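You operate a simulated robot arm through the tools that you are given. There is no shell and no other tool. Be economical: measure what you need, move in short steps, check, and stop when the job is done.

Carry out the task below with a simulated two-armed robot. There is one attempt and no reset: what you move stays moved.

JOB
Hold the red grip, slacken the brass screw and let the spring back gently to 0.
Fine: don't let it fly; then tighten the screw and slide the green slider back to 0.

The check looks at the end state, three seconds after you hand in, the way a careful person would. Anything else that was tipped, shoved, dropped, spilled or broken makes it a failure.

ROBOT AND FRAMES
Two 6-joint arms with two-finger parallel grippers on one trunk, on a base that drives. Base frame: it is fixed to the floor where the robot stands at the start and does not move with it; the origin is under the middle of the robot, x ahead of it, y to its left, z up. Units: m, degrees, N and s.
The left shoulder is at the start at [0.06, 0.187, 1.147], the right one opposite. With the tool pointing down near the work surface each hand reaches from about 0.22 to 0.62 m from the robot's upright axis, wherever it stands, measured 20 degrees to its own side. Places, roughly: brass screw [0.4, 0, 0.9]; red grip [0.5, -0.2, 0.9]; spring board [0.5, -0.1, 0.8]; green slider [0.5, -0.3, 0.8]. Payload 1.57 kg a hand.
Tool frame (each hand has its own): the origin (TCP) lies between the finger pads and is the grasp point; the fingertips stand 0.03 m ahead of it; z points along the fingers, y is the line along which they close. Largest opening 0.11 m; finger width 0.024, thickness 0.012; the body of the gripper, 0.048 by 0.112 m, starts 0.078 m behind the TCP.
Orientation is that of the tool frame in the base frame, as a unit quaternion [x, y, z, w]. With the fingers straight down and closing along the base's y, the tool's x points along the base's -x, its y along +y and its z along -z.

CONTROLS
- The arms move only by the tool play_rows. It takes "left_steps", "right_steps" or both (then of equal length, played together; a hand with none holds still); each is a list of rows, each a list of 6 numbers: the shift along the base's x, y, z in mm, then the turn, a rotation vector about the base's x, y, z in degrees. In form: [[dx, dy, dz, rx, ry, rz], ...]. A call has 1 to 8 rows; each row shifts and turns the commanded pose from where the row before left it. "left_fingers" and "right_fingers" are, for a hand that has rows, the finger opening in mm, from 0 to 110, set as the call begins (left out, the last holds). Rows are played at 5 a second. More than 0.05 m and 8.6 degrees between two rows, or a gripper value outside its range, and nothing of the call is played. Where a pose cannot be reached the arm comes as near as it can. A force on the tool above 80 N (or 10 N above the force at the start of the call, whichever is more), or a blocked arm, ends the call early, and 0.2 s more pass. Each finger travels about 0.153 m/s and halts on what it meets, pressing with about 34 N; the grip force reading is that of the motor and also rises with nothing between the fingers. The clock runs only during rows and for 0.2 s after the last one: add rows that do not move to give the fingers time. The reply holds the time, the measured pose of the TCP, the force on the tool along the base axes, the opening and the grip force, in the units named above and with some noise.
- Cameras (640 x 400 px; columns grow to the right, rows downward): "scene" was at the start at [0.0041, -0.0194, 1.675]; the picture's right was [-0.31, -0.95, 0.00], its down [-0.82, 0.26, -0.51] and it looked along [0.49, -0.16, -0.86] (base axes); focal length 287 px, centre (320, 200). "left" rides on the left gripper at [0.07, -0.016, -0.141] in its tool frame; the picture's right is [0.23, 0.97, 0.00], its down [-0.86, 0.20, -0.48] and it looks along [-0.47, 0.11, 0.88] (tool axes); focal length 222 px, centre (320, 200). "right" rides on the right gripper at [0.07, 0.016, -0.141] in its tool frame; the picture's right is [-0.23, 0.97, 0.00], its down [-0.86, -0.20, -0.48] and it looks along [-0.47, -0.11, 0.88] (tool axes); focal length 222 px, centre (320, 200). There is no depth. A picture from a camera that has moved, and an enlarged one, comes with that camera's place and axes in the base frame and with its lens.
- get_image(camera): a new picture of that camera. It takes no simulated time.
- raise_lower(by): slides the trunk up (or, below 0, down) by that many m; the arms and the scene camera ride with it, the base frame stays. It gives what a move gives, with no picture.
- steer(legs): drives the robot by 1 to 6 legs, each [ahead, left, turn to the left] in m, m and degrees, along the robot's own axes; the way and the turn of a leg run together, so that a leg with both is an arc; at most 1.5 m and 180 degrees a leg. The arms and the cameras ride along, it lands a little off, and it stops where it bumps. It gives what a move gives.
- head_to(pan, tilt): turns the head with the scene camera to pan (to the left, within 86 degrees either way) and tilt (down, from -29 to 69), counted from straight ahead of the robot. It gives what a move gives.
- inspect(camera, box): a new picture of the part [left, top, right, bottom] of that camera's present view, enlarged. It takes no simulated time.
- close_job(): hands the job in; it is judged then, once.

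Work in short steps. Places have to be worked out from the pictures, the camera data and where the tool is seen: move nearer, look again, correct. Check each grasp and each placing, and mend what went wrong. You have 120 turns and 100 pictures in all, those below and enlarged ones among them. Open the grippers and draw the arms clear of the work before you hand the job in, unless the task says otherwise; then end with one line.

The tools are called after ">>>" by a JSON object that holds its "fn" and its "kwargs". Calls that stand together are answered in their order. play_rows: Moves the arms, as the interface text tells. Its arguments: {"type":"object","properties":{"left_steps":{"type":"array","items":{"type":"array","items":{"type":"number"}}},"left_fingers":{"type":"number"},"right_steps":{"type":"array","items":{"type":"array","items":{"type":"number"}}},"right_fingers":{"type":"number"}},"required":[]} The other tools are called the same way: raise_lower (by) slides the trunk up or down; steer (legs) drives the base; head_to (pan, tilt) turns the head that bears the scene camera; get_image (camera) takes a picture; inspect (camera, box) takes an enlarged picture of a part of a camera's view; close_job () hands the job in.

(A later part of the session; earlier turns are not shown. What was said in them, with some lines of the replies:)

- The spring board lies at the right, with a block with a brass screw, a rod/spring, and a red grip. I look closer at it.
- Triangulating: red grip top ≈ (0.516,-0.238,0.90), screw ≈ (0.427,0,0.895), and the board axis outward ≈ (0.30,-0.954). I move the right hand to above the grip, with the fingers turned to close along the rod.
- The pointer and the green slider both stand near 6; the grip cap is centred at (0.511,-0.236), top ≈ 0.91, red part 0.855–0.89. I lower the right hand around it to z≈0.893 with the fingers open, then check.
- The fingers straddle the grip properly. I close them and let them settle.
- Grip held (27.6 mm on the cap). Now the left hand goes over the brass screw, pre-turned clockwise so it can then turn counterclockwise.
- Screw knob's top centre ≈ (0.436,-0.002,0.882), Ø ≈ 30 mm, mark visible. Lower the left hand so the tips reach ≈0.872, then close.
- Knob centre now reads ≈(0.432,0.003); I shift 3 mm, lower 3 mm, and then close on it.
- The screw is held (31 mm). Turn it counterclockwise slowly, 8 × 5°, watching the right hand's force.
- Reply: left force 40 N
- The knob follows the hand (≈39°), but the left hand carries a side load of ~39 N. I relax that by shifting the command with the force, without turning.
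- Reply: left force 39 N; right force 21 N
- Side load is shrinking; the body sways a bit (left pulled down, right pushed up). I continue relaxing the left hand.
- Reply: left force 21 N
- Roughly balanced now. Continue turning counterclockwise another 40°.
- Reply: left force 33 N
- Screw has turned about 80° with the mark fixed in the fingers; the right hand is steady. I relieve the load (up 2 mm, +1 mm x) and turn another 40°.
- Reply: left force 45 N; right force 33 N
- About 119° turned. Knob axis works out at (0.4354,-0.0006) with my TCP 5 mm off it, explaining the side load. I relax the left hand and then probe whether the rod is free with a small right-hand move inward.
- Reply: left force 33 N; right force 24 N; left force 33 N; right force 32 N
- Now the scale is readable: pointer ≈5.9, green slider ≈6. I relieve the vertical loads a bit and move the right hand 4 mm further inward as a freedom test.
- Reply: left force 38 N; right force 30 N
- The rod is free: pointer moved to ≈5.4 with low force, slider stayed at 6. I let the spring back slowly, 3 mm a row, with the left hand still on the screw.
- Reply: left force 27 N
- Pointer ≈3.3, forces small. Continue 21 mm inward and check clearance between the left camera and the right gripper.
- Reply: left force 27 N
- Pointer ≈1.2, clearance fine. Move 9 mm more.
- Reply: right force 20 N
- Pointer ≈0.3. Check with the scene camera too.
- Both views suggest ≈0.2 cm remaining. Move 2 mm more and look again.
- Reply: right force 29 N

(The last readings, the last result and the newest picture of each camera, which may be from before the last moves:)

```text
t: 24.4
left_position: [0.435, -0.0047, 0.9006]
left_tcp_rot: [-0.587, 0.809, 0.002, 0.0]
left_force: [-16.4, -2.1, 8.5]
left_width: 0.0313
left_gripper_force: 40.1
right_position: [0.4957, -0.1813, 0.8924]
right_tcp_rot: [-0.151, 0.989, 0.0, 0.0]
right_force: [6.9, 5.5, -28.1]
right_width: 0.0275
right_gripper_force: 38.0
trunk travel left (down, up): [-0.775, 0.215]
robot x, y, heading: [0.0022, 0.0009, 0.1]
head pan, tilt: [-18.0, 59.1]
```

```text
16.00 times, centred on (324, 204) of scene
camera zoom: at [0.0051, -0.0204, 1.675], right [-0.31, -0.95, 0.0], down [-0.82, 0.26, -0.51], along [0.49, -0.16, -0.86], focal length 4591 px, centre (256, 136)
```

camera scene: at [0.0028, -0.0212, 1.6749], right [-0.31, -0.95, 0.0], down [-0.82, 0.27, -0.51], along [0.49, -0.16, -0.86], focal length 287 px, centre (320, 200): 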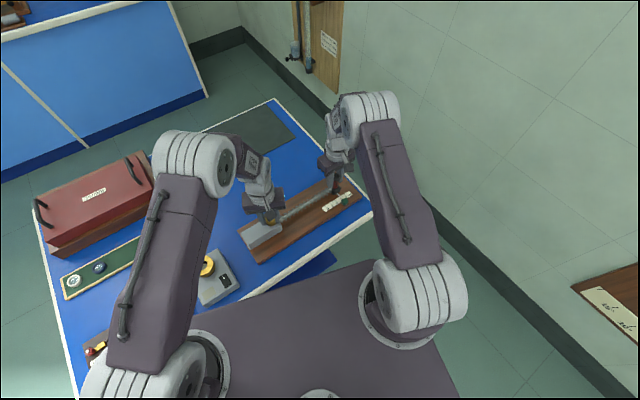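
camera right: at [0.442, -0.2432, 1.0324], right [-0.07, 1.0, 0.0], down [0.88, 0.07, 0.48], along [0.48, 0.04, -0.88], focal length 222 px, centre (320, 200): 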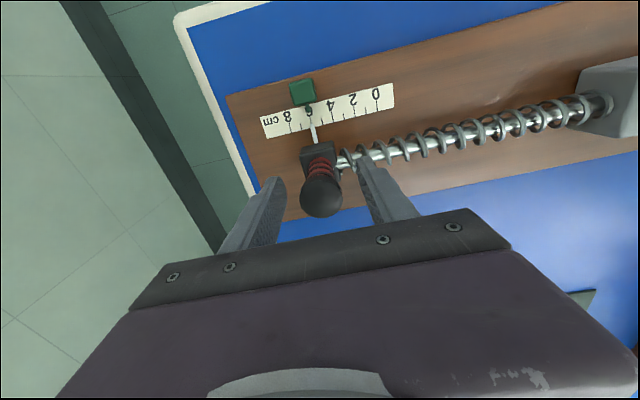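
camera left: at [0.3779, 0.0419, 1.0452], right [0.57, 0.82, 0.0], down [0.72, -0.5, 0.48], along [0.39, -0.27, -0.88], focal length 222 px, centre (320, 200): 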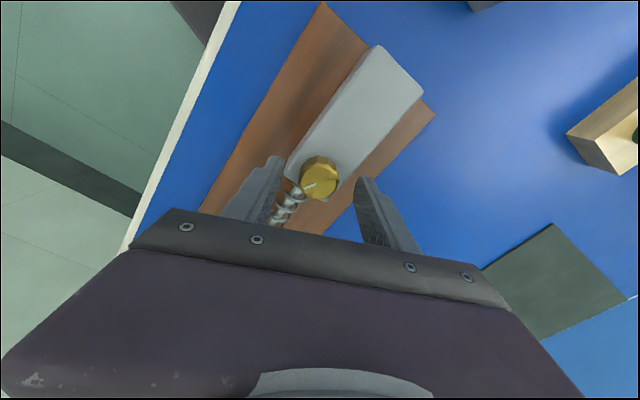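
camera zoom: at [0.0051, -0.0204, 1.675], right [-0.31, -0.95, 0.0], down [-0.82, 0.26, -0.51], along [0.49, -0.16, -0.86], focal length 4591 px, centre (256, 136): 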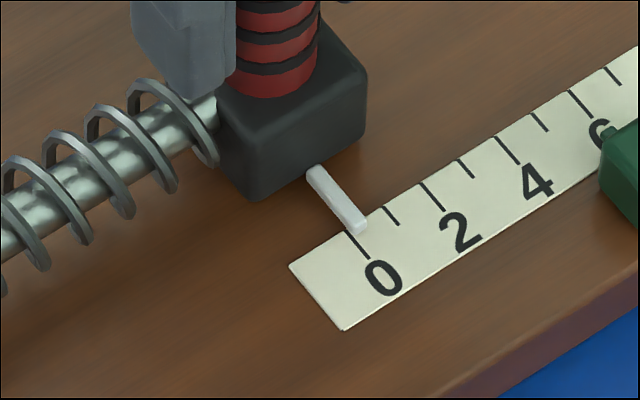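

About 1.3 mm remaining in both views. Another 1.5 mm, with slight relief of the downward load.

>>> {"fn": "play_rows", "kwargs": {"right_steps": [[-0.25, 0.75, -0.4, 0, 0, 0], [-0.25, 0.75, -0.3, 0, 0, 0], [0, 0, 0, 0, 0, 0], [0, 0, 0, 0, 0, 0]]}}

>>> {"fn": "inspect", "kwargs": {"camera": "right", "box": [280, 90, 352, 138]}}

>>> {"fn": "inspect", "kwargs": {"camera": "scene", "box": [308, 194, 340, 214]}}

```text
t: 25.4
left_position: [0.4353, -0.0059, 0.9006]
left_tcp_rot: [-0.588, 0.809, 0.0, 0.0]
left_force: [-8.2, -1.3, -5.0]
left_width: 0.0314
left_gripper_force: 40.2
right_position: [0.4946, -0.1799, 0.8923]
right_tcp_rot: [-0.151, 0.988, 0.001, 0.0]
right_force: [-1.5, -0.1, -11.0]
right_width: 0.0277
right_gripper_force: 38.1
trunk travel left (down, up): [-0.775, 0.215]
robot x, y, heading: [0.0021, -0.0008, -0.0]
head pan, tilt: [-18.0, 59.1]
```

```text
8.33 times, centred on (316, 114) of right
camera zoom: at [0.4237, -0.185, 1.0318], right [-0.07, 1.0, 0.0], down [0.88, 0.06, 0.48], along [0.48, 0.04, -0.88], focal length 1851 px, centre (353, 917)
```

zoom: 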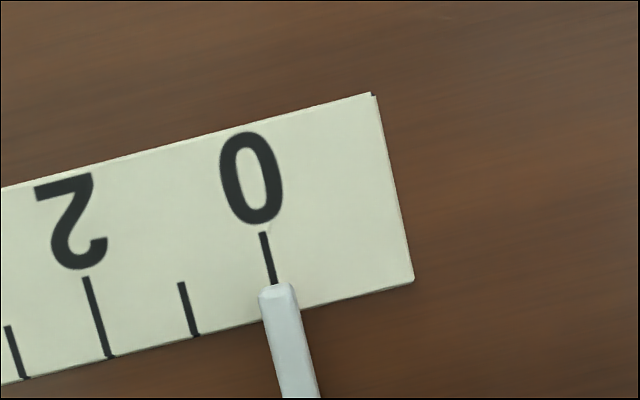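

```text
16.00 times, centred on (324, 204) of scene
camera zoom: at [0.0042, -0.0202, 1.675], right [-0.31, -0.95, 0.0], down [-0.82, 0.27, -0.51], along [0.49, -0.16, -0.86], focal length 4591 px, centre (256, 136)
```

zoom: 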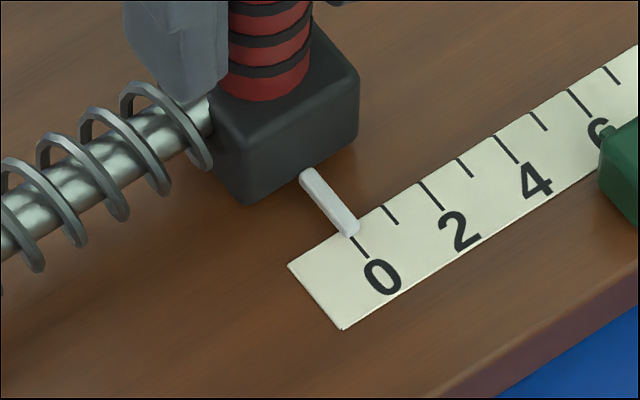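

Pointer reads 0 within ~0.5 mm in both views with near-zero forces. Now tighten the screw clockwise, following the knob's axis with small arc compensation.

>>> {"fn": "play_rows", "kwargs": {"left_steps": [[-0.41, 0.15, 0, 0, 0, -5], [-0.4, 0.18, 0, 0, 0, -5], [-0.38, 0.2, 0, 0, 0, -5], [-0.36, 0.24, 0, 0, 0, -5], [-0.33, 0.28, 0, 0, 0, -5], [-0.3, 0.31, 0, 0, 0, -5], [-0.27, 0.34, 0, 0, 0, -5], [-0.24, 0.36, 0, 0, 0, -5]]}}

>>> {"fn": "play_rows", "kwargs": {"left_steps": [[-0.2, 0.38, 0, 0, 0, -5], [-0.17, 0.4, 0, 0, 0, -5], [-0.14, 0.42, 0, 0, 0, -5], [-0.1, 0.43, 0, 0, 0, -5], [-0.06, 0.43, 0, 0, 0, -5], [-0.02, 0.43, 0, 0, 0, -5], [0.02, 0.43, 0, 0, 0, -5], [0.06, 0.43, 0, 0, 0, -5]]}}

>>> {"fn": "inspect", "kwargs": {"camera": "left", "box": [260, 120, 380, 230]}}

```text
t: 27.2
left_position: [0.4325, -0.0029, 0.9006]
left_tcp_rot: [-0.275, 0.961, 0.0, 0.001]
left_force: [14.4, -1.5, -29.8]
left_width: 0.0312
left_gripper_force: 40.3
right_position: [0.4941, -0.1794, 0.8926]
right_tcp_rot: [-0.151, 0.988, 0.0, -0.001]
right_force: [-16.9, -5.0, 19.9]
right_width: 0.0277
right_gripper_force: 38.2
trunk travel left (down, up): [-0.775, 0.215]
robot x, y, heading: [-0.002, 0.0003, 0.1]
head pan, tilt: [-18.0, 59.1]
```

```text
t: 29.0
left_position: [0.4317, -0.0008, 0.9014]
left_tcp_rot: [0.071, 0.997, -0.001, 0.001]
left_force: [15.3, -9.7, -27.6]
left_width: 0.0313
left_gripper_force: 40.0
right_position: [0.4952, -0.18, 0.8918]
right_tcp_rot: [-0.151, 0.989, 0.001, 0.001]
right_force: [-14.2, -1.9, 25.3]
right_width: 0.028
right_gripper_force: 38.3
trunk travel left (down, up): [-0.775, 0.215]
robot x, y, heading: [-0.0005, -0.0029, -0.0]
head pan, tilt: [-18.0, 59.1]
```

```text
3.64 times, centred on (320, 175) of left
camera zoom: at [0.3603, -0.0058, 1.042], right [-0.09, 1.0, 0.0], down [0.87, 0.08, 0.48], along [0.48, 0.04, -0.88], focal length 808 px, centre (320, 291)
```

zoom: 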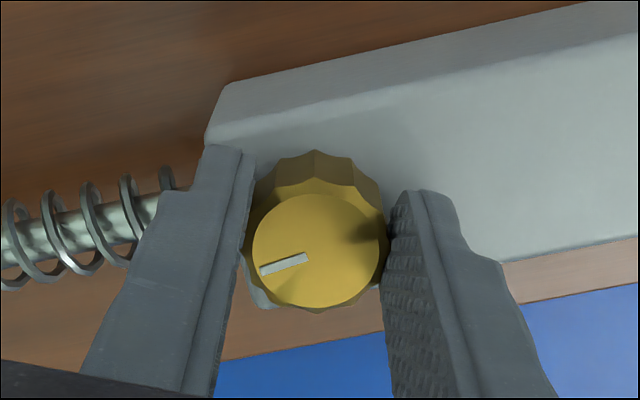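

The mark still stays fixed in the fingers, so the screw follows. Turn the last 40° clockwise to the original tight angle.

>>> {"fn": "play_rows", "kwargs": {"left_steps": [[0.1, 0.43, -0.3, 0, 0, -5], [0.14, 0.42, -0.3, 0, 0, -5], [0.17, 0.4, 0, 0, 0, -5], [0.2, 0.38, 0, 0, 0, -5], [0.24, 0.36, 0, 0, 0, -5], [0.27, 0.34, 0, 0, 0, -5], [0.3, 0.31, 0, 0, 0, -5], [0.33, 0.28, 0, 0, 0, -5]]}}

>>> {"fn": "inspect", "kwargs": {"camera": "left", "box": [260, 120, 380, 230]}}

>>> {"fn": "inspect", "kwargs": {"camera": "right", "box": [280, 90, 352, 138]}}

```text
t: 30.8
left_position: [0.4331, 0.002, 0.9003]
left_tcp_rot: [0.407, 0.914, 0.0, -0.002]
left_force: [-1.0, -18.7, 16.0]
left_width: 0.0311
left_gripper_force: 40.3
right_position: [0.4955, -0.1801, 0.8931]
right_tcp_rot: [-0.152, 0.988, 0.001, 0.001]
right_force: [3.4, 10.5, -7.3]
right_width: 0.0276
right_gripper_force: 38.6
trunk travel left (down, up): [-0.775, 0.215]
robot x, y, heading: [0.0018, -0.0012, -0.1]
head pan, tilt: [-18.0, 59.1]
```

```text
3.64 times, centred on (320, 175) of left
camera zoom: at [0.3744, 0.0439, 1.0421], right [0.57, 0.82, 0.0], down [0.72, -0.5, 0.48], along [0.39, -0.27, -0.88], focal length 808 px, centre (320, 291)
```

zoom: 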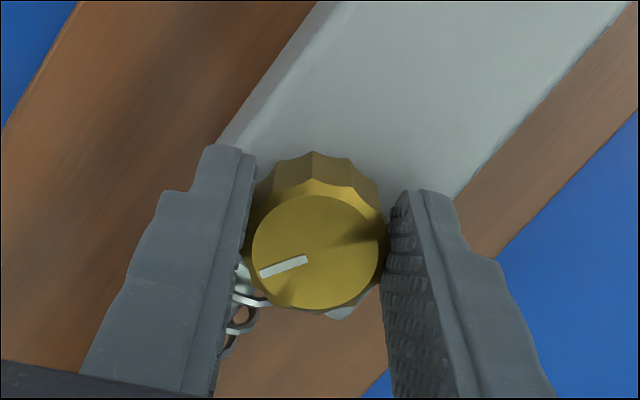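

```text
8.33 times, centred on (316, 114) of right
camera zoom: at [0.4236, -0.1855, 1.0314], right [-0.07, 1.0, 0.0], down [0.87, 0.06, 0.48], along [0.48, 0.04, -0.88], focal length 1851 px, centre (353, 917)
```

zoom: 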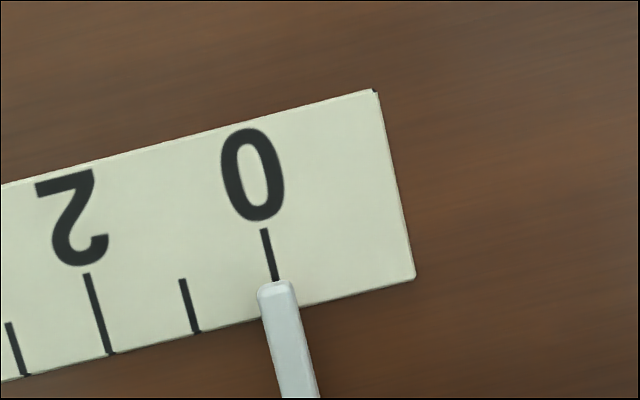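

Back at the original angle with the pointer at 0. I nudge 8° more clockwise to make sure it's firm.

>>> {"fn": "play_rows", "kwargs": {"left_steps": [[0.3, 0.2, 0, 0, 0, -4], [0.3, 0.2, 0, 0, 0, -4], [0, 0, 0, 0, 0, 0]]}}

>>> {"fn": "inspect", "kwargs": {"camera": "left", "box": [260, 120, 380, 230]}}

```text
t: 31.6
left_position: [0.4316, 0.004, 0.9016]
left_tcp_rot: [0.47, 0.883, 0.0, -0.002]
left_force: [-7.6, -6.4, 15.1]
left_width: 0.0317
left_gripper_force: 40.6
right_position: [0.4948, -0.1799, 0.8912]
right_tcp_rot: [-0.151, 0.989, 0.0, 0.0]
right_force: [7.7, 4.1, -11.3]
right_width: 0.0276
right_gripper_force: 38.0
trunk travel left (down, up): [-0.775, 0.215]
robot x, y, heading: [0.0011, -0.0008, 0.1]
head pan, tilt: [-18.0, 59.1]
```

```text
3.64 times, centred on (320, 175) of left
camera zoom: at [0.3808, 0.0531, 1.0416], right [0.68, 0.73, 0.0], down [0.64, -0.6, 0.47], along [0.35, -0.32, -0.88], focal length 808 px, centre (320, 291)
```

zoom: 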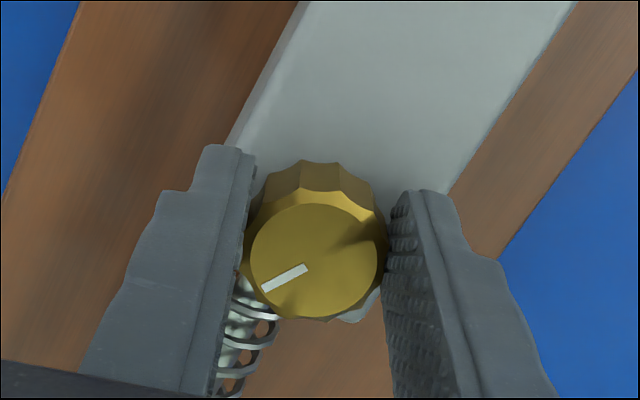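

The knob slipped in the fingers rather than turning: it is at its tight stop. Open the left hand and draw it up and away to the left.

>>> {"fn": "play_rows", "kwargs": {"left_steps": [[0, 0, 0, 0, 0, 0], [0, 0, 0, 0, 0, 0], [0, 0, 20, 0, 0, 0], [0, 0, 40, 0, 0, 0], [0, 0, 45, 0, 0, 0], [-10, 25, 40, 0, 0, 8], [-10, 25, 40, 0, 0, 8], [-10, 25, 30, 0, 0, 8]], "left_fingers": 60}}

>>> {"fn": "play_rows", "kwargs": {"right_steps": [[0, 0, 0, 0, 0, 0], [0, 0, 0, 0, 0, 0], [0, 0, 0, 0, 0, 0]], "right_fingers": 50}}

>>> {"fn": "inspect", "kwargs": {"camera": "right", "box": [280, 90, 352, 138]}}

>>> {"fn": "inspect", "kwargs": {"camera": "scene", "box": [240, 160, 368, 240]}}

```text
t: 33.4
left_position: [0.4042, 0.0794, 1.1171]
left_tcp_rot: [0.274, 0.962, 0.0, -0.001]
left_force: [-0.6, -0.2, 0.2]
left_width: 0.0601
left_gripper_force: 0.0
right_position: [0.4938, -0.1795, 0.8937]
right_tcp_rot: [-0.151, 0.988, 0.0, 0.0]
right_force: [-0.1, -4.3, 1.4]
right_width: 0.0278
right_gripper_force: 38.3
trunk travel left (down, up): [-0.775, 0.215]
robot x, y, heading: [0.0021, -0.0002, 0.2]
head pan, tilt: [-18.0, 59.1]
```

```text
t: 34.2
left_position: [0.4054, 0.0802, 1.1174]
left_tcp_rot: [0.276, 0.961, 0.0, 0.0]
left_force: [0.7, 0.0, 0.0]
left_width: 0.0601
left_gripper_force: 0.0
right_position: [0.4953, -0.178, 0.8917]
right_tcp_rot: [-0.151, 0.989, 0.0, 0.0]
right_force: [0.0, -1.1, 0.1]
right_width: 0.05
right_gripper_force: 0.1
trunk travel left (down, up): [-0.775, 0.215]
robot x, y, heading: [0.0003, 0.0022, 0.3]
head pan, tilt: [-18.0, 59.1]
```

```text
8.33 times, centred on (316, 114) of right
camera zoom: at [0.4238, -0.1843, 1.0317], right [-0.07, 1.0, 0.0], down [0.88, 0.07, 0.48], along [0.48, 0.04, -0.88], focal length 1851 px, centre (353, 917)
```

zoom: 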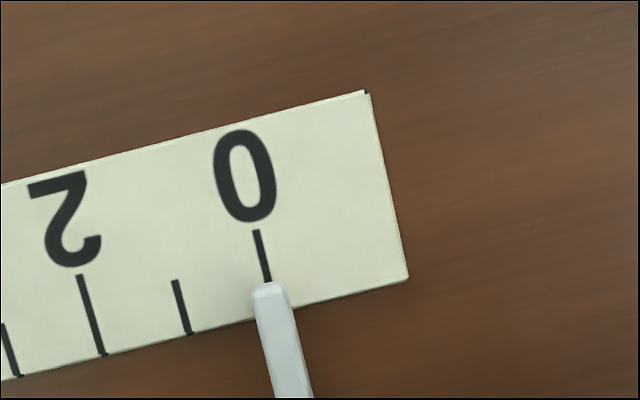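

```text
5.00 times, centred on (304, 200) of scene
camera zoom: at [0.0043, -0.0192, 1.675], right [-0.31, -0.95, 0.0], down [-0.82, 0.26, -0.51], along [0.49, -0.16, -0.86], focal length 1435 px, centre (400, 200)
```

zoom: 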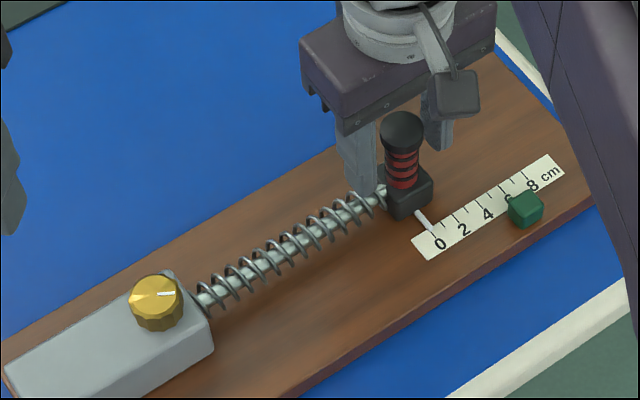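

Released; the pointer stays at 0. Raise the right hand and move it over the green slider (≈(0.442,-0.249)).

>>> {"fn": "play_rows", "kwargs": {"right_steps": [[0, 0, 30, 0, 0, 0], [0, 0, 45, 0, 0, 0], [0, 0, 35, 0, 0, 0], [-18, -24, 0, 0, 0, 0], [-18, -24, 0, 0, 0, 0], [-17, -23, 0, 0, 0, 0], [0, 0, 0, 0, 0, 0]]}}

>>> {"fn": "get_image", "kwargs": {"camera": "right"}}

>>> {"fn": "inspect", "kwargs": {"camera": "scene", "box": [290, 160, 386, 220]}}

```text
t: 35.8
left_position: [0.4063, 0.08, 1.118]
left_tcp_rot: [0.275, 0.961, 0.0, 0.0]
left_force: [-0.4, 0.6, 0.1]
left_width: 0.06
left_gripper_force: 0.1
right_position: [0.441, -0.2504, 1.0034]
right_tcp_rot: [-0.151, 0.988, 0.0, 0.0]
right_force: [0.1, -1.1, -0.3]
right_width: 0.0503
right_gripper_force: 0.1
trunk travel left (down, up): [-0.775, 0.215]
robot x, y, heading: [0.001, 0.002, -0.1]
head pan, tilt: [-18.0, 59.1]
```

```text
53 pictures are left
camera right: at [0.3702, -0.256, 1.1427], right [-0.07, 1.0, 0.0], down [0.88, 0.07, 0.48], along [0.48, 0.04, -0.88], focal length 222 px, centre (320, 200)
```

right: 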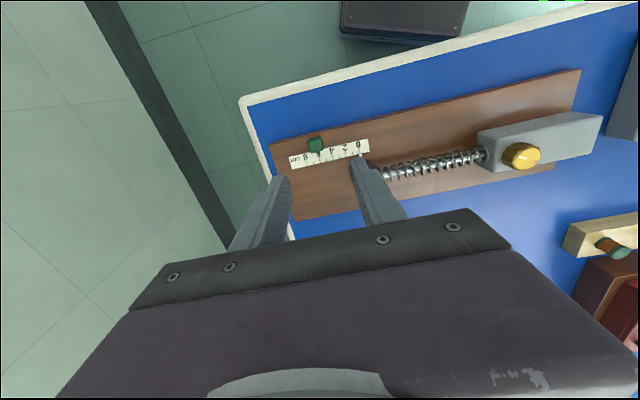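

```text
6.67 times, centred on (338, 190) of scene
camera zoom: at [0.0046, -0.0191, 1.675], right [-0.31, -0.95, 0.0], down [-0.82, 0.26, -0.51], along [0.49, -0.16, -0.86], focal length 1913 px, centre (200, 267)
```

zoom: 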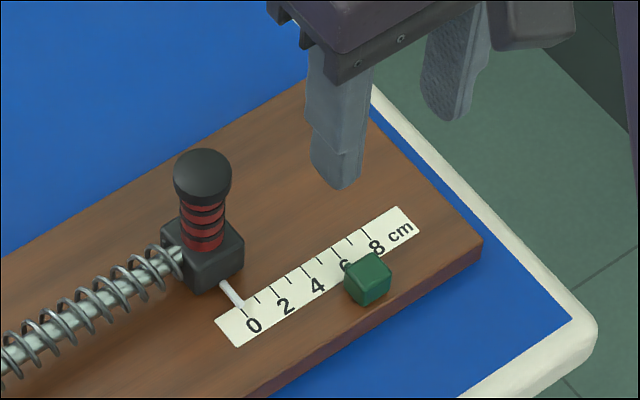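

Slider triangulates to ≈(0.4525,-0.2545), top ≈0.843. Centre over it and come down to tips ≈0.853, then look.

>>> {"fn": "play_rows", "kwargs": {"right_steps": [[11, -4, -40, 0, 0, 0], [0, 0, -40, 0, 0, 0], [0, 0, -40, 0, 0, 0], [0, 0, 0, 0, 0, 0]]}}

>>> {"fn": "inspect", "kwargs": {"camera": "right", "box": [220, 100, 420, 220]}}

>>> {"fn": "inspect", "kwargs": {"camera": "scene", "box": [290, 160, 386, 220]}}

```text
t: 36.8
left_position: [0.4053, 0.0806, 1.117]
left_tcp_rot: [0.275, 0.961, 0.0, 0.001]
left_force: [-0.2, 0.6, 0.8]
left_width: 0.06
left_gripper_force: 0.1
right_position: [0.4527, -0.253, 0.8823]
right_tcp_rot: [-0.151, 0.989, 0.0, 0.0]
right_force: [0.4, -0.3, -0.4]
right_width: 0.05
right_gripper_force: 0.2
trunk travel left (down, up): [-0.775, 0.215]
robot x, y, heading: [-0.0034, 0.0015, -0.0]
head pan, tilt: [-18.0, 59.1]
```

```text
3.20 times, centred on (320, 160) of right
camera zoom: at [0.3816, -0.2584, 1.0223], right [-0.07, 1.0, 0.0], down [0.88, 0.07, 0.48], along [0.48, 0.04, -0.88], focal length 711 px, centre (320, 328)
```

zoom: 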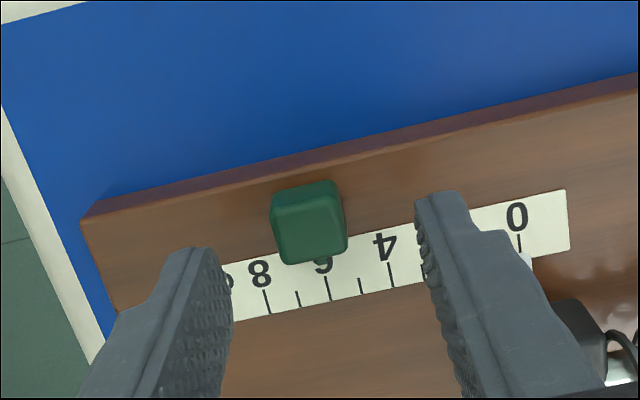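

```text
6.67 times, centred on (338, 190) of scene
camera zoom: at [0.0041, -0.0194, 1.675], right [-0.31, -0.95, 0.0], down [-0.82, 0.26, -0.51], along [0.49, -0.16, -0.86], focal length 1913 px, centre (200, 267)
```

zoom: 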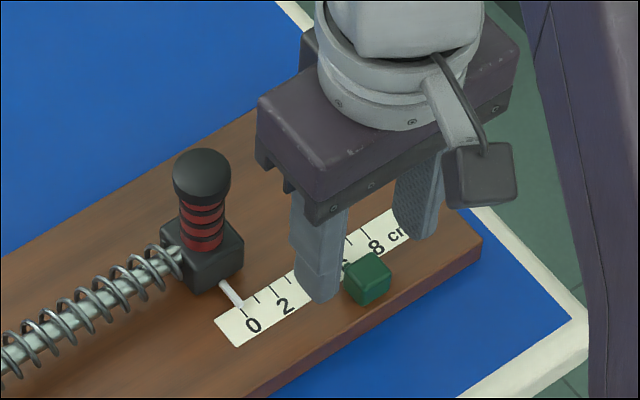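

Slider top centre ≈(0.449,-0.2535,0.846). Shift -3 mm in x and lower 18 mm so the fingers straddle it.

>>> {"fn": "play_rows", "kwargs": {"right_steps": [[-3, -1, -6, 0, 0, 0], [0, 0, -6, 0, 0, 0], [0, 0, -5, 0, 0, 0], [0, 0, 0, 0, 0, 0]]}}

>>> {"fn": "inspect", "kwargs": {"camera": "right", "box": [220, 100, 420, 220]}}

>>> {"fn": "inspect", "kwargs": {"camera": "scene", "box": [290, 160, 386, 220]}}

```text
t: 37.8
left_position: [0.4047, 0.0814, 1.1172]
left_tcp_rot: [0.276, 0.961, 0.0, 0.0]
left_force: [-0.2, -1.0, 0.5]
left_width: 0.0602
left_gripper_force: 0.0
right_position: [0.4502, -0.254, 0.8648]
right_tcp_rot: [-0.152, 0.988, 0.0, 0.0]
right_force: [0.3, 0.0, 0.0]
right_width: 0.0501
right_gripper_force: 0.0
trunk travel left (down, up): [-0.775, 0.215]
robot x, y, heading: [-0.0042, 0.0011, -0.2]
head pan, tilt: [-18.0, 59.1]
```

```text
3.20 times, centred on (320, 160) of right
camera zoom: at [0.3783, -0.2596, 1.0051], right [-0.07, 1.0, 0.0], down [0.88, 0.07, 0.48], along [0.48, 0.04, -0.88], focal length 711 px, centre (320, 328)
```

zoom: 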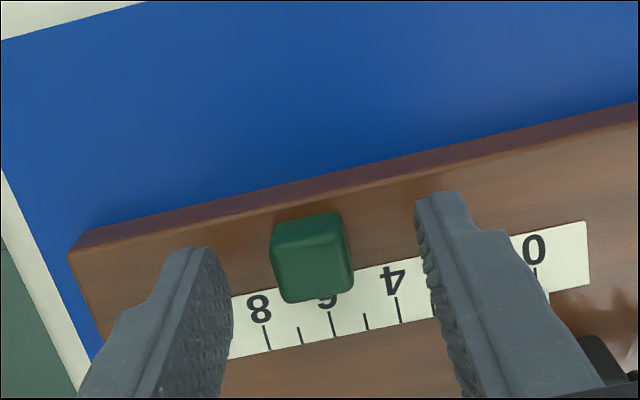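

```text
6.67 times, centred on (338, 190) of scene
camera zoom: at [0.0042, -0.0195, 1.675], right [-0.31, -0.95, 0.0], down [-0.82, 0.26, -0.51], along [0.49, -0.16, -0.86], focal length 1913 px, centre (200, 267)
```

zoom: 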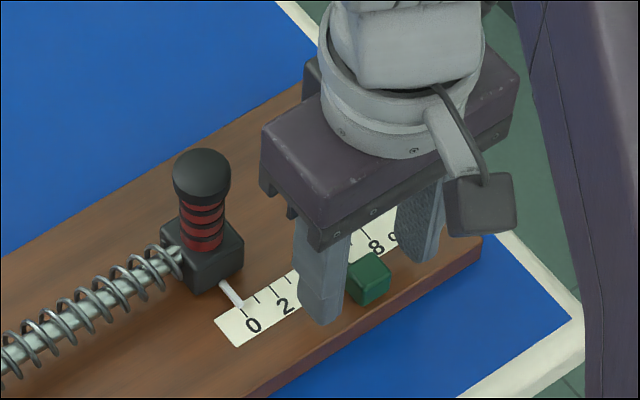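

Well straddled; close the fingers on the slider.

>>> {"fn": "play_rows", "kwargs": {"right_steps": [[-1.5, 0, 0, 0, 0, 0], [0, 0, 0, 0, 0, 0], [0, 0, 0, 0, 0, 0]], "right_fingers": 0}}

>>> {"fn": "inspect", "kwargs": {"camera": "right", "box": [220, 100, 420, 220]}}

```text
t: 38.6
left_position: [0.4058, 0.0808, 1.1179]
left_tcp_rot: [0.276, 0.961, 0.0, 0.0]
left_force: [-0.1, -0.5, -0.1]
left_width: 0.0602
left_gripper_force: 0.1
right_position: [0.4486, -0.2536, 0.8654]
right_tcp_rot: [-0.151, 0.989, 0.0, 0.001]
right_force: [4.8, 0.3, 3.9]
right_width: 0.0198
right_gripper_force: 33.4
trunk travel left (down, up): [-0.775, 0.215]
robot x, y, heading: [-0.002, -0.0007, -0.1]
head pan, tilt: [-18.0, 59.1]
```

```text
3.20 times, centred on (320, 160) of right
camera zoom: at [0.3776, -0.2596, 1.0048], right [-0.08, 1.0, 0.0], down [0.87, 0.07, 0.48], along [0.48, 0.04, -0.88], focal length 711 px, centre (320, 328)
```

zoom: 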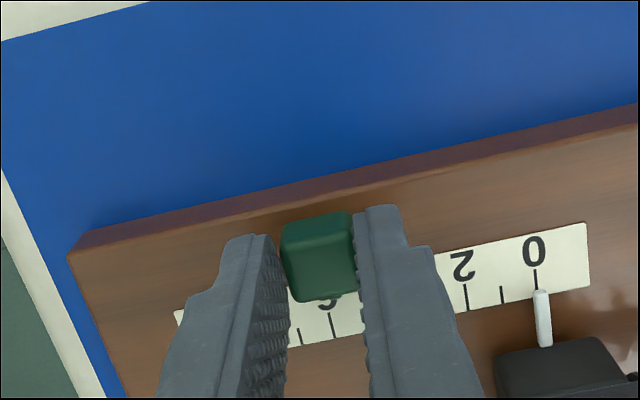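

Slider gripped (20 mm). Slide it ~49 mm toward 0.

>>> {"fn": "play_rows", "kwargs": {"right_steps": [[-2.08, 6.68, 0, 0, 0, 0], [-2.08, 6.68, 0, 0, 0, 0], [-2.08, 6.68, 0, 0, 0, 0], [0, 0, 0, 0, 0, 0]]}}

>>> {"fn": "inspect", "kwargs": {"camera": "right", "box": [220, 100, 420, 220]}}

```text
t: 39.6
left_position: [0.4049, 0.0817, 1.1183]
left_tcp_rot: [0.276, 0.961, 0.0, 0.0]
left_force: [0.2, 0.0, 0.1]
left_width: 0.0598
left_gripper_force: 0.1
right_position: [0.4418, -0.2338, 0.8651]
right_tcp_rot: [-0.151, 0.989, -0.001, 0.0]
right_force: [10.8, 3.0, 13.1]
right_width: 0.0199
right_gripper_force: 33.6
trunk travel left (down, up): [-0.775, 0.215]
robot x, y, heading: [0.0013, -0.0001, 0.3]
head pan, tilt: [-18.0, 59.1]
```

```text
3.20 times, centred on (320, 160) of right
camera zoom: at [0.3707, -0.2389, 1.0046], right [-0.07, 1.0, 0.0], down [0.87, 0.07, 0.48], along [0.48, 0.03, -0.88], focal length 711 px, centre (320, 328)
```

zoom: 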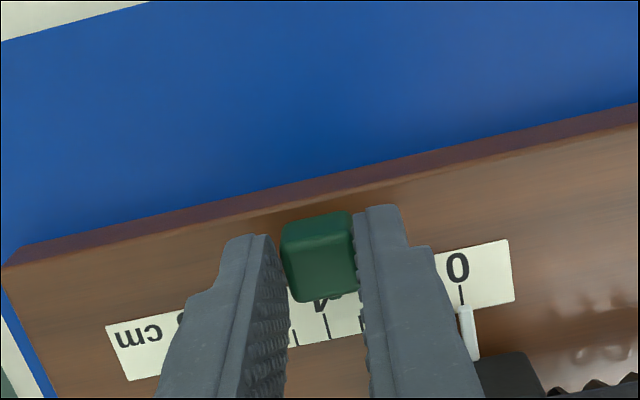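

Slides fine, ≈3.8 now. Continue 28 mm.

>>> {"fn": "play_rows", "kwargs": {"right_steps": [[-1.8, 6.68, 0.7, 0, 0, 0], [-2.08, 6.68, 0, 0, 0, 0], [-2.08, 6.68, 0, 0, 0, 0], [-2.08, 6.68, 0, 0, 0, 0], [0, 0, 0, 0, 0, 0]]}}

>>> {"fn": "inspect", "kwargs": {"camera": "right", "box": [220, 100, 420, 220]}}

>>> {"fn": "inspect", "kwargs": {"camera": "scene", "box": [290, 180, 354, 220]}}

```text
t: 40.8
left_position: [0.4058, 0.0797, 1.1175]
left_tcp_rot: [0.275, 0.961, -0.001, 0.0]
left_force: [0.3, -1.2, 0.3]
left_width: 0.06
left_gripper_force: 0.1
right_position: [0.4326, -0.2076, 0.8655]
right_tcp_rot: [-0.151, 0.989, -0.001, 0.0]
right_force: [11.0, 2.8, 6.9]
right_width: 0.0199
right_gripper_force: 33.6
trunk travel left (down, up): [-0.775, 0.215]
robot x, y, heading: [-0.0018, 0.0016, 0.1]
head pan, tilt: [-18.0, 59.1]
```

```text
3.20 times, centred on (320, 160) of right
camera zoom: at [0.363, -0.2132, 1.0048], right [-0.07, 1.0, 0.0], down [0.88, 0.07, 0.48], along [0.48, 0.04, -0.88], focal length 711 px, centre (320, 328)
```

zoom: 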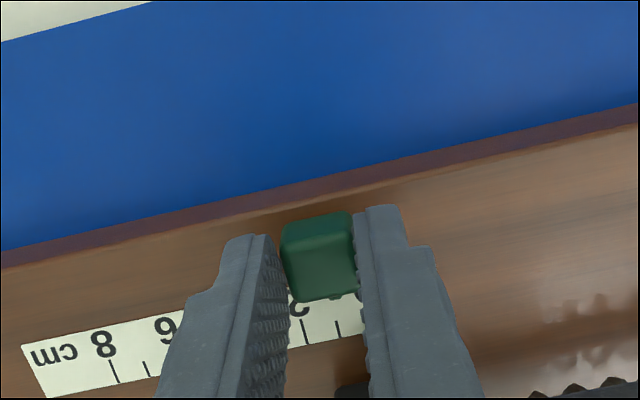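

```text
10.00 times, centred on (322, 200) of scene
camera zoom: at [0.0053, -0.0184, 1.675], right [-0.31, -0.95, 0.0], down [-0.82, 0.26, -0.51], along [0.49, -0.16, -0.86], focal length 2870 px, centre (300, 200)
```

zoom: 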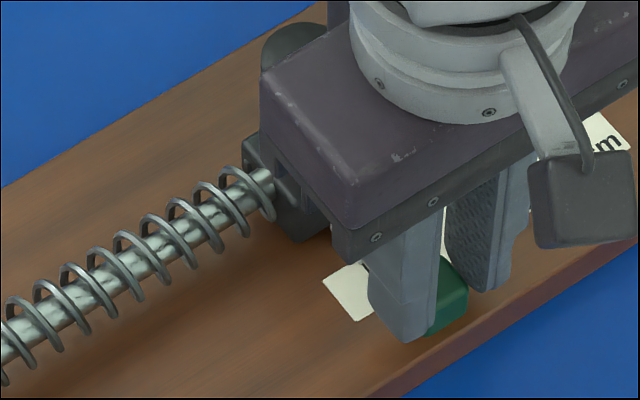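

Slider ≈1.1 (48 mm travelled from ≈5.9). Move 10 mm more, then open and measure.

>>> {"fn": "play_rows", "kwargs": {"right_steps": [[-1.2, 4.77, 0, 0, 0, 0], [-1.48, 4.77, 0, 0, 0, 0], [0, 0, 0, 0, 0, 0], [0, 0, 0, 0, 0, 0]]}}

>>> {"fn": "play_rows", "kwargs": {"right_steps": [[0, 0, 0, 0, 0, 0], [0, 0, 0, 0, 0, 0]], "right_fingers": 45}}

>>> {"fn": "inspect", "kwargs": {"camera": "right", "box": [260, 120, 380, 210]}}

```text
t: 41.8
left_position: [0.4054, 0.0792, 1.1164]
left_tcp_rot: [0.276, 0.961, 0.0, -0.001]
left_force: [0.7, -0.3, 0.6]
left_width: 0.06
left_gripper_force: 0.1
right_position: [0.4317, -0.2009, 0.8653]
right_tcp_rot: [-0.152, 0.988, 0.0, 0.0]
right_force: [10.6, -12.0, 16.2]
right_width: 0.0197
right_gripper_force: 34.2
trunk travel left (down, up): [-0.775, 0.215]
robot x, y, heading: [-0.0021, -0.0013, 0.2]
head pan, tilt: [-18.0, 59.1]
```

```text
t: 42.4
left_position: [0.4052, 0.0795, 1.1175]
left_tcp_rot: [0.276, 0.961, 0.0, 0.0]
left_force: [0.1, 0.2, -0.2]
left_width: 0.0601
left_gripper_force: 0.1
right_position: [0.4299, -0.1992, 0.8643]
right_tcp_rot: [-0.151, 0.989, 0.001, -0.001]
right_force: [-0.3, 0.3, -0.8]
right_width: 0.0447
right_gripper_force: 0.0
trunk travel left (down, up): [-0.775, 0.215]
robot x, y, heading: [0.0026, 0.0014, 0.1]
head pan, tilt: [-18.0, 59.1]
```

```text
4.44 times, centred on (320, 165) of right
camera zoom: at [0.3593, -0.2041, 1.0044], right [-0.07, 1.0, 0.0], down [0.88, 0.06, 0.48], along [0.48, 0.04, -0.88], focal length 987 px, centre (320, 356)
```

zoom: 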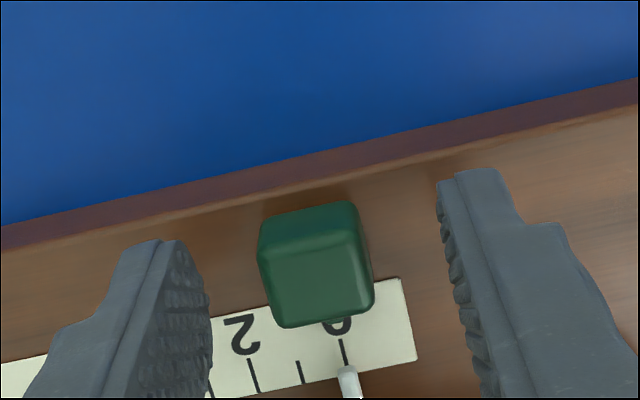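

A reverse force of 12 N suggests the slider met resistance near its end. Raise the hand to view tip vs tick.

>>> {"fn": "play_rows", "kwargs": {"right_steps": [[0, 0, 15, 0, 0, 0], [0, 0, 35, 0, 0, 0], [0, 0, 40, 0, 0, 0], [0, 0, 0, 0, 0, 0]]}}

>>> {"fn": "inspect", "kwargs": {"camera": "right", "box": [280, 110, 376, 170]}}

>>> {"fn": "inspect", "kwargs": {"camera": "scene", "box": [300, 190, 348, 220]}}

```text
t: 43.4
left_position: [0.4052, 0.0813, 1.1168]
left_tcp_rot: [0.276, 0.961, -0.001, 0.0]
left_force: [-0.7, 0.6, 0.4]
left_width: 0.06
left_gripper_force: 0.0
right_position: [0.4331, -0.198, 0.9555]
right_tcp_rot: [-0.152, 0.988, 0.0, 0.0]
right_force: [-0.3, -0.3, 0.4]
right_width: 0.0451
right_gripper_force: 0.1
trunk travel left (down, up): [-0.775, 0.215]
robot x, y, heading: [-0.0007, -0.0047, -0.0]
head pan, tilt: [-18.0, 59.1]
```

```text
6.67 times, centred on (328, 140) of right
camera zoom: at [0.3615, -0.2036, 1.0951], right [-0.07, 1.0, 0.0], down [0.88, 0.07, 0.48], along [0.48, 0.04, -0.88], focal length 1481 px, centre (267, 600)
```

zoom: 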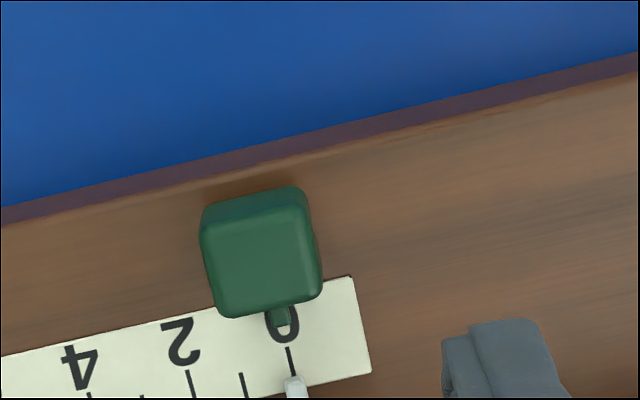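

```text
13.33 times, centred on (324, 205) of scene
camera zoom: at [0.0049, -0.0196, 1.675], right [-0.31, -0.95, 0.0], down [-0.82, 0.26, -0.51], along [0.49, -0.16, -0.86], focal length 3826 px, centre (267, 133)
```

zoom: 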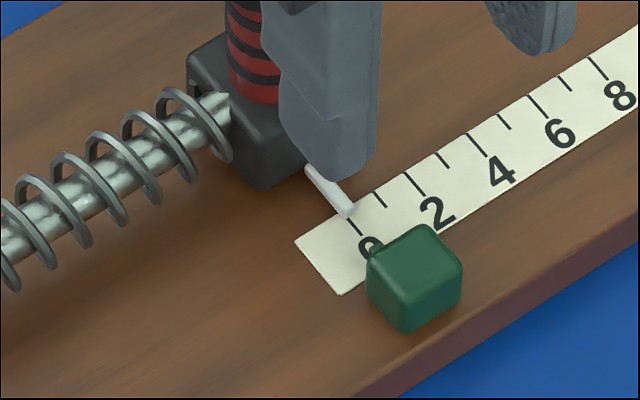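

Slider tip lines up with 0 (within ~0.5 mm) and the grip pointer too. Withdraw both arms and make a final check.

>>> {"fn": "play_rows", "kwargs": {"right_steps": [[0, 0, 45, 0, 0, 0], [0, 0, 45, 0, 0, 0], [0, 0, 45, 0, 0, 0], [-20, -30, 30, 0, 0, 0], [-20, -30, 30, 0, 0, 0], [-20, -30, 25, 0, 0, 0], [0, 0, 0, 0, 0, 0]], "left_steps": [[0, 0, 30, 0, 0, 0], [0, 0, 30, 0, 0, 0], [-15, 10, 30, 0, 0, 0], [-15, 10, 15, 0, 0, 0], [-15, 10, 0, 0, 0, 0], [0, 0, 0, 0, 0, 0], [0, 0, 0, 0, 0, 0]], "right_fingers": 100, "left_fingers": 100}}

>>> {"fn": "get_image", "kwargs": {"camera": "scene"}}

>>> {"fn": "inspect", "kwargs": {"camera": "scene", "box": [300, 185, 364, 225]}}

>>> {"fn": "inspect", "kwargs": {"camera": "scene", "box": [230, 170, 374, 260]}}

```text
t: 45.0
left_position: [0.3586, 0.1076, 1.2219]
left_tcp_rot: [0.276, 0.961, 0.0, 0.001]
left_force: [-1.0, -0.8, 0.8]
left_width: 0.0999
left_gripper_force: 0.0
right_position: [0.3721, -0.2873, 1.1773]
right_tcp_rot: [-0.152, 0.988, 0.0, 0.0]
right_force: [1.0, 0.1, 0.1]
right_width: 0.1001
right_gripper_force: 0.0
trunk travel left (down, up): [-0.775, 0.215]
robot x, y, heading: [-0.0012, 0.0023, -0.2]
head pan, tilt: [-18.0, 59.1]
```

```text
40 pictures are left
camera scene: at [0.0046, -0.0193, 1.675], right [-0.31, -0.95, 0.0], down [-0.82, 0.26, -0.51], along [0.49, -0.16, -0.86], focal length 287 px, centre (320, 200)
```

scene: 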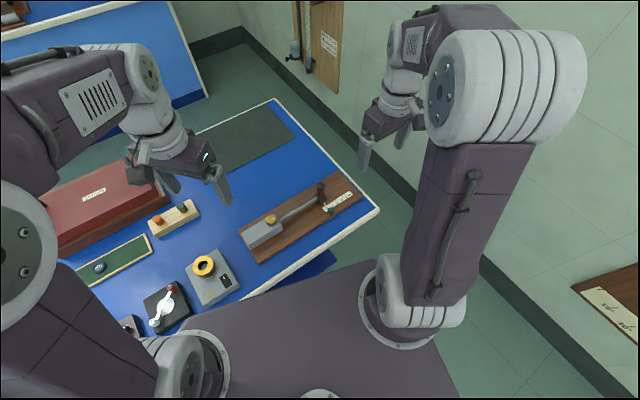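

```text
10.00 times, centred on (332, 205) of scene
camera zoom: at [0.0046, -0.0193, 1.675], right [-0.31, -0.95, 0.0], down [-0.82, 0.26, -0.51], along [0.49, -0.16, -0.86], focal length 2870 px, centre (200, 150)
```

zoom: 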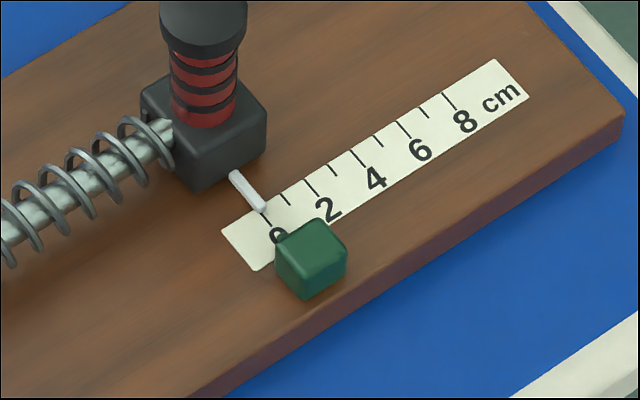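

```text
4.44 times, centred on (302, 215) of scene
camera zoom: at [0.0046, -0.0193, 1.675], right [-0.31, -0.95, 0.0], down [-0.82, 0.26, -0.51], along [0.49, -0.16, -0.86], focal length 1275 px, centre (400, 133)
```

zoom: 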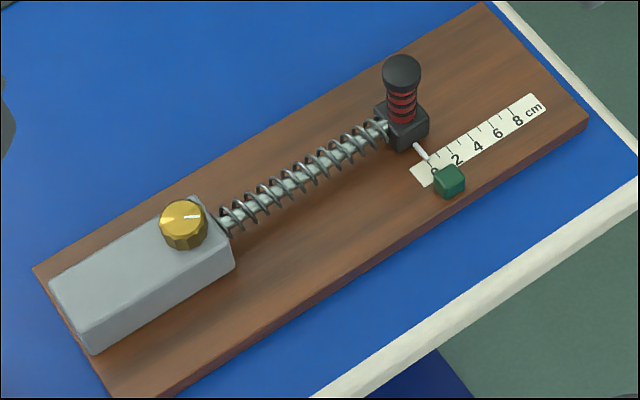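

Grip pointer and slider both read 0, the screw mark is back at its tight angle, nothing else moved, and both arms are clear with the grippers open. I hand the job in.

>>> {"fn": "close_job", "kwargs": {}}

```text
The job is handed in.
```

The spring went back gently to 0 with the red grip held throughout, the brass screw is tight again at its original angle, the green slider reads 0 (both within about 0.5 mm), and the job is handed in.
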